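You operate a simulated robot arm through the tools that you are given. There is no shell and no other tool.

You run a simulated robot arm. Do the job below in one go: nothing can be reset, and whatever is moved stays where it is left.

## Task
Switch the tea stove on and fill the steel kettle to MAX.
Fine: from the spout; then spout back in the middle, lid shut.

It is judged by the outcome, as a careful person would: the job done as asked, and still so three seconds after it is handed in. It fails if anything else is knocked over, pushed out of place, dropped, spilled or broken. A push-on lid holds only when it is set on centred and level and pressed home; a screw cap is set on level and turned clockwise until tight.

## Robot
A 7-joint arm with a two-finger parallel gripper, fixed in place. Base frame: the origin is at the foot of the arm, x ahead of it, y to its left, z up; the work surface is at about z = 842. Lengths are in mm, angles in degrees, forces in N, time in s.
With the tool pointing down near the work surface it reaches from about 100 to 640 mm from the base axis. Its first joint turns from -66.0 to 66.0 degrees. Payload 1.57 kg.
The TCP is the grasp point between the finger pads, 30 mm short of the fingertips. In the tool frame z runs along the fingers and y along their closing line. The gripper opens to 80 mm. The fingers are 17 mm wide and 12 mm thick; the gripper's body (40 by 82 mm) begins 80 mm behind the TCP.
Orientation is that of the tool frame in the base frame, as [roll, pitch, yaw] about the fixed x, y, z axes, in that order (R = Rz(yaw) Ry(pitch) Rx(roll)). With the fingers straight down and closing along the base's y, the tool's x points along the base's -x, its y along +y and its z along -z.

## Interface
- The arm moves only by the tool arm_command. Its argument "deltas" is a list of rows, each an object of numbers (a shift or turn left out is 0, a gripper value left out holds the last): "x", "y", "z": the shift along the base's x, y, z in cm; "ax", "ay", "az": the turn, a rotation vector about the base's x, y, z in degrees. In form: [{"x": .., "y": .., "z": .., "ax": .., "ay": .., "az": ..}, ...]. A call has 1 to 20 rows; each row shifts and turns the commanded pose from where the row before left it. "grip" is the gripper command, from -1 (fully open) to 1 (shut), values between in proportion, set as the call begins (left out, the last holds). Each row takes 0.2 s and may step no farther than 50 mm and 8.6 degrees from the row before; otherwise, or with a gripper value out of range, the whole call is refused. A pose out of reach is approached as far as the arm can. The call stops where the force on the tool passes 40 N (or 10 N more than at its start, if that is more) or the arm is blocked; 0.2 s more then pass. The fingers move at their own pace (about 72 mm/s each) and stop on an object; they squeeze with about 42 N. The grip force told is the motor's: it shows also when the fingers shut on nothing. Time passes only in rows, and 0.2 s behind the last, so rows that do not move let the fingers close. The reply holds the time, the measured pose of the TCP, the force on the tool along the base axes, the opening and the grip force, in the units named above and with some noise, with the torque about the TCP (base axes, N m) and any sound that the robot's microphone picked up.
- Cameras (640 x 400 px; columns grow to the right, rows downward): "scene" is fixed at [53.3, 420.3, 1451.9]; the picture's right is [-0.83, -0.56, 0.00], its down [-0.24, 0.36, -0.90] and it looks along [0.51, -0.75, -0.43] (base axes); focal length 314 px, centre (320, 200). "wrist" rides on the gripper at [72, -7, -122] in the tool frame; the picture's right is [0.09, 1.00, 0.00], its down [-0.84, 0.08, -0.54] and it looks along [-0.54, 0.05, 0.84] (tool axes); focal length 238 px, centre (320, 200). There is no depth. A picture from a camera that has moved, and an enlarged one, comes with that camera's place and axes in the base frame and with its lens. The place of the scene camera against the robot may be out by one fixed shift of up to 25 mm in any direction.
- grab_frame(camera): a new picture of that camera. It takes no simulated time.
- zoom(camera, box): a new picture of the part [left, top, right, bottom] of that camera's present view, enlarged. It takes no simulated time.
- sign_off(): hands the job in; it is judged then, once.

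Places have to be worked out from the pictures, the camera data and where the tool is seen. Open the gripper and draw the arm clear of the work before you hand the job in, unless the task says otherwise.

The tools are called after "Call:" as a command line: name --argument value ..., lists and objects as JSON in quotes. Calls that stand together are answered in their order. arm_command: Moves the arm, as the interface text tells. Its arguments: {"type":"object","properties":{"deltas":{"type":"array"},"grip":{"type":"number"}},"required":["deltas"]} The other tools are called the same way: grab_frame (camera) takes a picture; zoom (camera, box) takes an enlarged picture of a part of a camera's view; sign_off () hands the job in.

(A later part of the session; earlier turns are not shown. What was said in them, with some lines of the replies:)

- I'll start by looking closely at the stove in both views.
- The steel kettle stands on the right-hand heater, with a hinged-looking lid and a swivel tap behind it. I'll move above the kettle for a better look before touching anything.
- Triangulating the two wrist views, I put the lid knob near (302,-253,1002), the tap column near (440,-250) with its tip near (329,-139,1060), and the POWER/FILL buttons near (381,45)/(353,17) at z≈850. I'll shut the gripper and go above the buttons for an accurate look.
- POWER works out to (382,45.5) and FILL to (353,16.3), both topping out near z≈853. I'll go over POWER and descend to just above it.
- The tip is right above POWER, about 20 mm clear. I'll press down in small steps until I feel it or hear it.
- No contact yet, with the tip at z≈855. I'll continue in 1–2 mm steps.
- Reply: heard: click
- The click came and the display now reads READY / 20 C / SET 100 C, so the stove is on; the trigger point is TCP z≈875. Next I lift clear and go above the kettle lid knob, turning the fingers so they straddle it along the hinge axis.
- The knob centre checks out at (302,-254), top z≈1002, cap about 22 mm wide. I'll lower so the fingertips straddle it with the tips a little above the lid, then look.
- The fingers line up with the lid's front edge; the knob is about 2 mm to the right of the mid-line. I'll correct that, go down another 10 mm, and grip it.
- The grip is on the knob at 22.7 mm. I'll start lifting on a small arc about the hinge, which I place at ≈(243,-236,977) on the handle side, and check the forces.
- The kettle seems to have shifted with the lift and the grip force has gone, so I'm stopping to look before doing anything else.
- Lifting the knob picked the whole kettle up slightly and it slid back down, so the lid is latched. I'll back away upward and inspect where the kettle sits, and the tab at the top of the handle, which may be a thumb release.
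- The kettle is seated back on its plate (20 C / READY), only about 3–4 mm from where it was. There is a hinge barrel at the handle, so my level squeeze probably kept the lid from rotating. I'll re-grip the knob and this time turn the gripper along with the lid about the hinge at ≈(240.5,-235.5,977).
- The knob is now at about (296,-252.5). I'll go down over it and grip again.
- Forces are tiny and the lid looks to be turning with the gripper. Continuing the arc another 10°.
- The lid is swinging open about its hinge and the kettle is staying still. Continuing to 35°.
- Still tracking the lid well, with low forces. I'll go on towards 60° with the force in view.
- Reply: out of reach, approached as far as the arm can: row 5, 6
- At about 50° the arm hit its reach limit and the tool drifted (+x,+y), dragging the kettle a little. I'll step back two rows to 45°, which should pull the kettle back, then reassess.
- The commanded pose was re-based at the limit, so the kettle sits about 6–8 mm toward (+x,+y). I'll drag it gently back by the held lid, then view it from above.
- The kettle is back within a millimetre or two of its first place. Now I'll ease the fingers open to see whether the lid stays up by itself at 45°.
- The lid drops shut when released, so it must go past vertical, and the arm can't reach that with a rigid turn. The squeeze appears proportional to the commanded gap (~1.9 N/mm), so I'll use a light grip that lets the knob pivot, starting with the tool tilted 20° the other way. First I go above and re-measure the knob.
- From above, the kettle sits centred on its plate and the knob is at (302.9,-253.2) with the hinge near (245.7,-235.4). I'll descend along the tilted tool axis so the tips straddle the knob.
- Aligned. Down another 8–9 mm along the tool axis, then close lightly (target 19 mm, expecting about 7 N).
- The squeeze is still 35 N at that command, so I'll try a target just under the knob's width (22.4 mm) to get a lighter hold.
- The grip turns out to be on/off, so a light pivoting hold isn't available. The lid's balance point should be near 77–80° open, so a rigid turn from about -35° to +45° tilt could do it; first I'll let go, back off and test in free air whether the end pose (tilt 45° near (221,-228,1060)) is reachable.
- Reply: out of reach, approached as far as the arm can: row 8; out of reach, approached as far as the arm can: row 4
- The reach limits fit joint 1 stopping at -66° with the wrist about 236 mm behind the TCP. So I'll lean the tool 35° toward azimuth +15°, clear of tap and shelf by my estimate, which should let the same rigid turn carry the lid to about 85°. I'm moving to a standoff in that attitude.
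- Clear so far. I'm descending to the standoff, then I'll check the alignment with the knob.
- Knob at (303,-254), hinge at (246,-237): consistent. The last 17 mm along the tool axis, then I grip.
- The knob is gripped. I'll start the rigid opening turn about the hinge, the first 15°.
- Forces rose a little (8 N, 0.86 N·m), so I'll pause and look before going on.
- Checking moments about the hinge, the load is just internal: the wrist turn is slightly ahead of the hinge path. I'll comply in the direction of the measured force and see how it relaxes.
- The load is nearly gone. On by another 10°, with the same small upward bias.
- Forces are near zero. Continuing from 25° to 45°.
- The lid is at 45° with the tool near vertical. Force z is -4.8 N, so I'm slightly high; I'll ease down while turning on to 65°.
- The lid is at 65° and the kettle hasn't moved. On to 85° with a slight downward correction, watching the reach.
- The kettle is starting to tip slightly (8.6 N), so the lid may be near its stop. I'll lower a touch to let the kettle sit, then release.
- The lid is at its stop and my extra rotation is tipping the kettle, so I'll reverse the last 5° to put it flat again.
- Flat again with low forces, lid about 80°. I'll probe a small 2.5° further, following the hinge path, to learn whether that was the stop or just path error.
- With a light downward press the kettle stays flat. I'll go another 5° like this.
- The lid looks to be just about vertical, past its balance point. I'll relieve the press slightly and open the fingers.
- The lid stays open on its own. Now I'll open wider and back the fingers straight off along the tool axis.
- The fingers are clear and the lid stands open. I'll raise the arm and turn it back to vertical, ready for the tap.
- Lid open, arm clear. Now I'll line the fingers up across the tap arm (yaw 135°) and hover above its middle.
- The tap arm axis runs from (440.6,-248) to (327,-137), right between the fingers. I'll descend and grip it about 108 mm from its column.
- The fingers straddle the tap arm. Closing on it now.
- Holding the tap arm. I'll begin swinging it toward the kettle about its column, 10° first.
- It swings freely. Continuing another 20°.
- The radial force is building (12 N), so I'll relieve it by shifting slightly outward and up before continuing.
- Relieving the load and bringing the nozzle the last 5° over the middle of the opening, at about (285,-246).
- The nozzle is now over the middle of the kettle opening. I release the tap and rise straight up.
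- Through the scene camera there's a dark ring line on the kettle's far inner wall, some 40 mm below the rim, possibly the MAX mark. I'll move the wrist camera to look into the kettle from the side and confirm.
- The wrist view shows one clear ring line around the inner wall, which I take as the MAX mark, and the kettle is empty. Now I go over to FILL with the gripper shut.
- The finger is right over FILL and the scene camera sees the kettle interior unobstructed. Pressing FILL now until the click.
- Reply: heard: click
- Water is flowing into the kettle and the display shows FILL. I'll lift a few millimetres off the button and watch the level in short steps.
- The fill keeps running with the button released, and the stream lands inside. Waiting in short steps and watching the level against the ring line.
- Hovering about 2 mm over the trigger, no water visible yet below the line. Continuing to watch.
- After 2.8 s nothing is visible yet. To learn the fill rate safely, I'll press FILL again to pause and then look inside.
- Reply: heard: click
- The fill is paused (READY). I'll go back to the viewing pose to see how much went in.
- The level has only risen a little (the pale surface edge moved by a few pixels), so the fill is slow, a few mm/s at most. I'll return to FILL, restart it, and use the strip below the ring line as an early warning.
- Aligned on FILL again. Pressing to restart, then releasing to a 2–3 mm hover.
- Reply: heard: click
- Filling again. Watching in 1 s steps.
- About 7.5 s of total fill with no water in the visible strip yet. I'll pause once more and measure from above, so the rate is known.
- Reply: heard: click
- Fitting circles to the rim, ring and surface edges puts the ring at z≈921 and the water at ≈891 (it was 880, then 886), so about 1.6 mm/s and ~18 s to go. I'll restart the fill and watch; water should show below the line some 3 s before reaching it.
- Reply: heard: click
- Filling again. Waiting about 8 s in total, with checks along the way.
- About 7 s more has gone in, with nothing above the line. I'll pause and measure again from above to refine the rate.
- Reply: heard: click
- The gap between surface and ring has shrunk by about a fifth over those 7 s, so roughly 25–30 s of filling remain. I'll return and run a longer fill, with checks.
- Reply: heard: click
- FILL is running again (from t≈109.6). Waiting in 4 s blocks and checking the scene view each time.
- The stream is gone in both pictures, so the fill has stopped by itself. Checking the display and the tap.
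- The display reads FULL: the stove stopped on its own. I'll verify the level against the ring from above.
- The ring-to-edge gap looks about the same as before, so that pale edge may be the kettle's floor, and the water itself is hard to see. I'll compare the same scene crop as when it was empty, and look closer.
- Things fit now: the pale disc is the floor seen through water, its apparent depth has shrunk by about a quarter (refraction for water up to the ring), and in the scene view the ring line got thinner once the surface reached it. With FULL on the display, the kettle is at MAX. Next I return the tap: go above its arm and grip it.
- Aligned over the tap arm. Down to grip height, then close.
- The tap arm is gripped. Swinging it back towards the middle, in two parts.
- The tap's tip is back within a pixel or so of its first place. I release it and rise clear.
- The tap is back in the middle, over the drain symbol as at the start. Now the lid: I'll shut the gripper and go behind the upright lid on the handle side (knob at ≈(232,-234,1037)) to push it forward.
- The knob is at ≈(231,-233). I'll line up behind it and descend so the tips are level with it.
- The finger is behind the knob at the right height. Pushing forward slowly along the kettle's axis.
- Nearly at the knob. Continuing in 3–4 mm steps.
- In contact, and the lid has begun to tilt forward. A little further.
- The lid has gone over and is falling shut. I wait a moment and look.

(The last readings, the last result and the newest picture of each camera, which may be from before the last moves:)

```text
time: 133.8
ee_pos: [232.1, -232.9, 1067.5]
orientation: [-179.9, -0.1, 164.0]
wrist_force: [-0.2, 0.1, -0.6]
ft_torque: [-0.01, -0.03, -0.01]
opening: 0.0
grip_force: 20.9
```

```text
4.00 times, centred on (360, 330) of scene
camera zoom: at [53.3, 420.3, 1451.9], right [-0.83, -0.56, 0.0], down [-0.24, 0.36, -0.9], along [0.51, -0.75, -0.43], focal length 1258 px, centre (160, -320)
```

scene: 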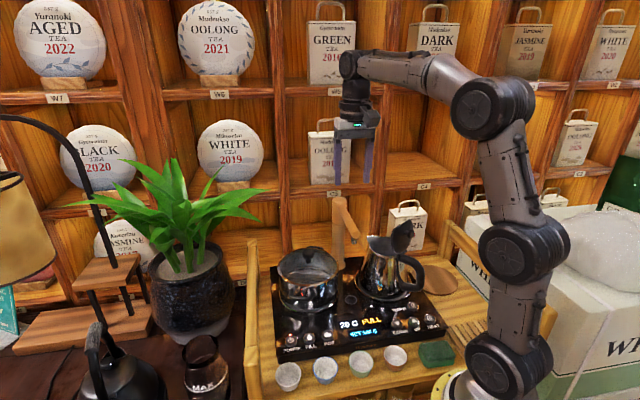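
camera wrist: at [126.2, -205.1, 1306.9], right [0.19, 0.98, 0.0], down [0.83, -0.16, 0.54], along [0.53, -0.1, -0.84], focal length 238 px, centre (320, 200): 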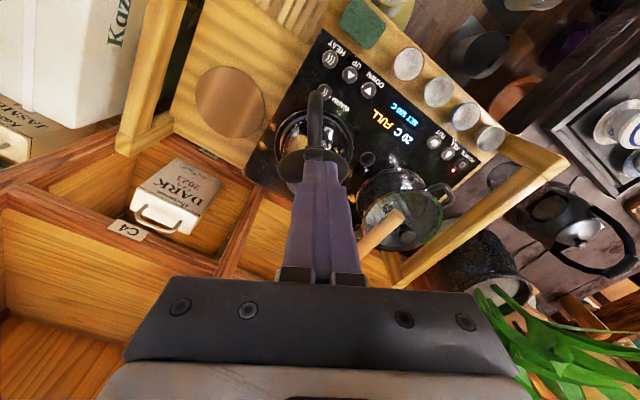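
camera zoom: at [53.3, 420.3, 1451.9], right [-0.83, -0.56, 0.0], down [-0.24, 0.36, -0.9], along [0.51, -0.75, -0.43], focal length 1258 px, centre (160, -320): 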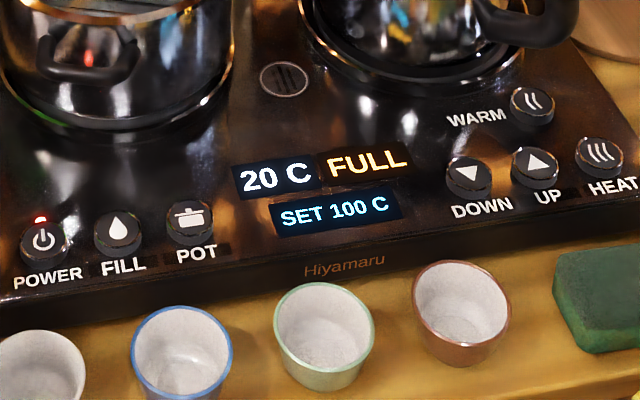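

The lid is shut. I'll check it and the kettle's position from above.

Call:
arm_command --deltas '[{"z": 4.0}, {"x": 3.0, "y": -0.9, "z": 3.5}, {"x": 2.0, "y": -0.6}, {}]'

Call:
grab_frame --camera "wrist"

Call:
zoom --camera "wrist" --box '[230, 0, 400, 160]'

Call:
zoom --camera "scene" --box '[350, 215, 430, 310]'

```text
time: 134.8
ee_pos: [281.9, -248.9, 1142.0]
orientation: [-179.8, -0.1, 164.0]
wrist_force: [-0.6, 0.0, -0.2]
ft_torque: [0.02, 0.02, 0.02]
opening: 0.0
grip_force: 21.4
```

```text
taken
camera wrist: at [210.7, -236.2, 1263.7], right [0.19, 0.98, 0.0], down [0.83, -0.16, 0.54], along [0.53, -0.1, -0.84], focal length 238 px, centre (320, 200)
```

wrist: 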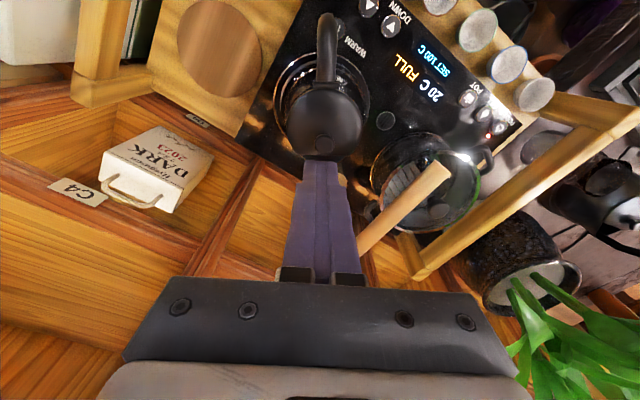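

```text
2.50 times, centred on (315, 80) of wrist
camera zoom: at [210.7, -236.2, 1263.7], right [0.19, 0.98, 0.0], down [0.83, -0.16, 0.54], along [0.53, -0.1, -0.84], focal length 596 px, centre (332, 500)
```

zoom: 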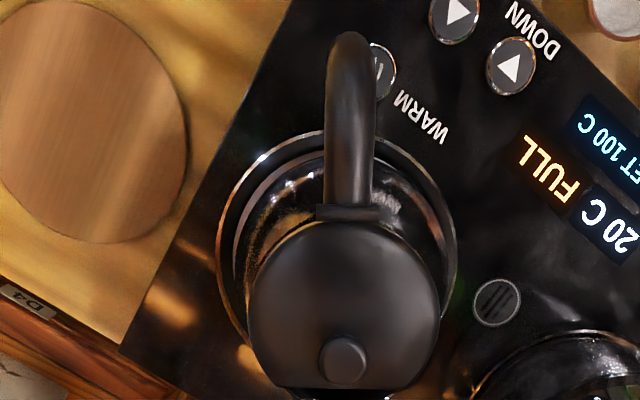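

```text
4.21 times, centred on (390, 262) of scene
camera zoom: at [53.3, 420.3, 1451.9], right [-0.83, -0.56, 0.0], down [-0.24, 0.36, -0.9], along [0.51, -0.75, -0.43], focal length 1324 px, centre (25, -63)
```

zoom: 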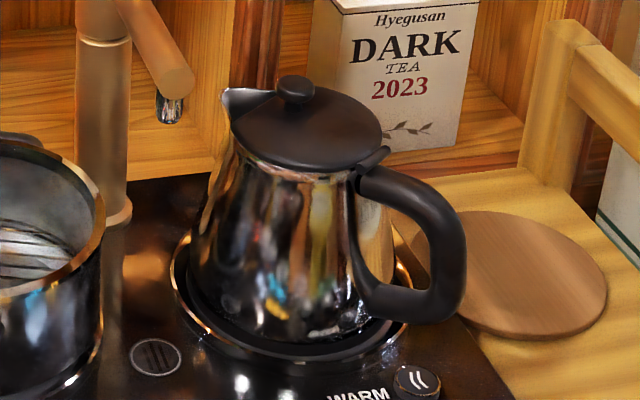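

The kettle stands centred on its plate, within a few mm and about 3° of its first attitude, with the lid down. To be sure the lid is home I'll press lightly on the knob at (302,-248).

Call:
arm_command --deltas '[{"x": 2.05, "y": 0.05}, {"z": -4.0}, {"z": -4.0}, {"z": -2.0}, {}]'

Call:
arm_command --deltas '[{"z": -0.3}, {"z": -0.2}, {"z": -0.2}, {"z": -0.15}]'

Call:
zoom --camera "scene" --box '[350, 215, 430, 310]'

```text
time: 136.0
ee_pos: [302.1, -248.0, 1042.0]
orientation: [-180.0, -0.1, 164.0]
wrist_force: [1.0, -1.0, 0.3]
ft_torque: [-0.01, 0.02, 0.0]
opening: 0.1
grip_force: 21.9
```

```text
time: 137.0
ee_pos: [302.5, -248.4, 1034.2]
orientation: [180.0, -0.1, 164.0]
wrist_force: [0.5, 0.0, 0.4]
ft_torque: [0.02, 0.0, 0.01]
opening: 0.1
grip_force: 21.3
```

```text
4.21 times, centred on (390, 262) of scene
camera zoom: at [53.3, 420.3, 1451.9], right [-0.83, -0.56, 0.0], down [-0.24, 0.36, -0.9], along [0.51, -0.75, -0.43], focal length 1324 px, centre (25, -63)
```

zoom: 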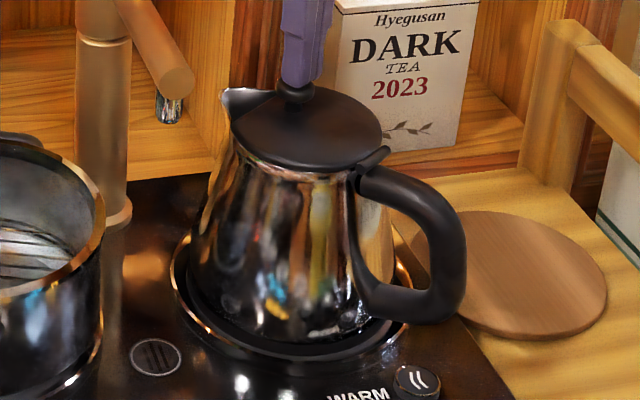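

Not quite touching yet. A couple more millimetres in 1 mm steps.

Call:
arm_command --deltas '[{"z": -0.1}, {"z": -0.1}, {"z": -0.1}]'

Call:
arm_command --deltas '[{"z": -0.1}, {"z": -0.1}]'

```text
time: 137.8
ee_pos: [302.4, -248.2, 1030.5]
orientation: [-180.0, 0.0, 163.9]
wrist_force: [0.1, 0.8, 4.3]
ft_torque: [0.05, -0.02, -0.03]
opening: 0.0
grip_force: 20.9
```

```text
time: 138.4
ee_pos: [303.1, -246.6, 1030.6]
orientation: [-179.7, 0.3, 164.0]
wrist_force: [-4.4, 1.5, 18.1]
ft_torque: [0.08, 0.07, 0.02]
opening: 0.0
grip_force: 21.2
```

A firm 18 N with no further travel, so the lid is home. I lift off, draw the arm clear and open the gripper.

Call:
arm_command --deltas '[{"z": 2.0}, {"z": 4.5}, {"z": 4.5}, {"z": 4.5}, {"z": 4.5}, {"x": -2.0, "y": 4.0, "z": 1.0}, {"x": -1.0, "y": 4.5, "z": 1.0}, {"y": 4.5}, {"y": 4.5}, {}]'

Call:
arm_command --deltas '[{}, {}, {}]' --grip -1

Call:
grab_frame --camera "scene"

Call:
zoom --camera "scene" --box '[240, 180, 480, 400]'

Call:
grab_frame --camera "wrist"

```text
time: 140.6
ee_pos: [272.8, -71.6, 1251.3]
orientation: [-179.9, -0.2, 163.9]
wrist_force: [-0.6, -0.6, -0.3]
ft_torque: [0.02, 0.0, 0.02]
opening: 0.0
grip_force: 21.7
```

```text
time: 141.4
ee_pos: [272.2, -72.8, 1250.4]
orientation: [-179.9, -0.1, 164.0]
wrist_force: [-0.5, -0.1, -0.1]
ft_torque: [0.01, 0.01, -0.01]
opening: 80.1
grip_force: 0.1
```

```text
taken
```

scene: 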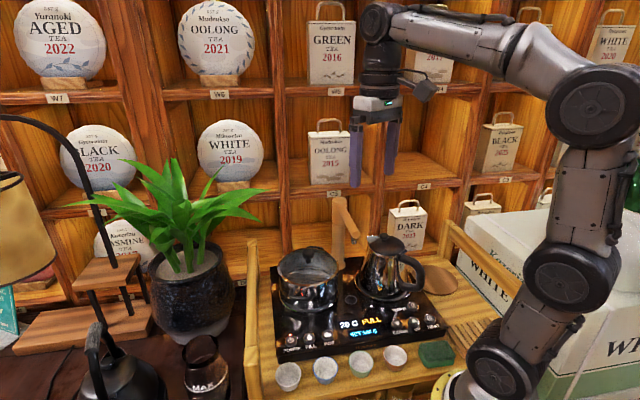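

```text
1.82 times, centred on (360, 290) of scene
camera zoom: at [53.3, 420.3, 1451.9], right [-0.83, -0.56, 0.0], down [-0.24, 0.36, -0.9], along [0.51, -0.75, -0.43], focal length 572 px, centre (247, 36)
```

zoom: 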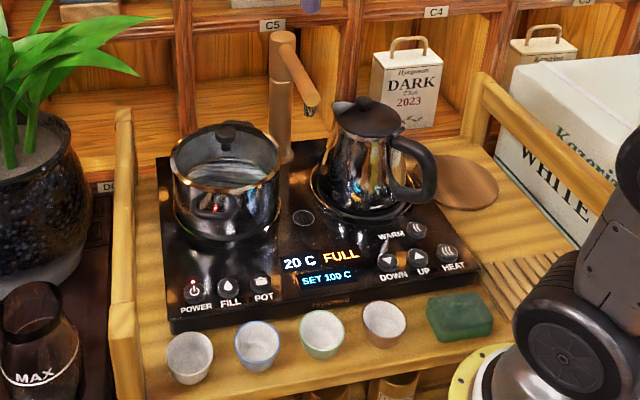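

```text
taken
camera wrist: at [201.2, -60.2, 1371.4], right [0.19, 0.98, 0.0], down [0.83, -0.16, 0.54], along [0.53, -0.1, -0.84], focal length 238 px, centre (320, 200)
```

wrist: 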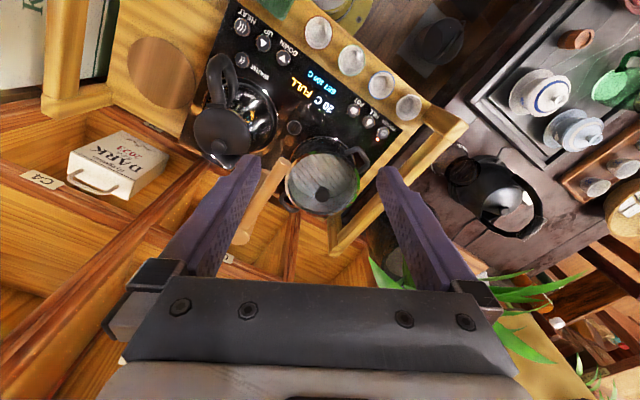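

Final check:
- The stove is on and shows FULL.
- The tap is back in the middle.
- The kettle lid is shut.
- Nothing else has moved, and the gripper is open and clear.

I'm handing the job in.

Call:
sign_off

```text
The job is handed in.
```

The stove is on, the steel kettle is filled, the spout is back in the middle and the kettle lid is shut; I've handed the job in.

- **Water level:** The stove stopped filling by itself and the display reads FULL. I took the ring line inside the kettle as MAX, since I saw no lettering next to it. The level looks right against that line, but clear water was hard to see, so I'm mainly relying on the FULL reading.
- **Kettle:** On my first try at the lid, the whole kettle lifted off the plate and dropped a short way back. It also slid and tipped slightly on a later try. It was empty each time, and now stands on its plate within a few millimetres and about 3° of where it started.
- **Lid:** It dropped shut once I pushed it past upright. I then pressed the knob down firmly, and it didn't move any further.
- **Heating:** I didn't start it, as you didn't ask for it. The display shows 20 C with the target at SET 100 C.

I saw no spills, and nothing else looks moved.
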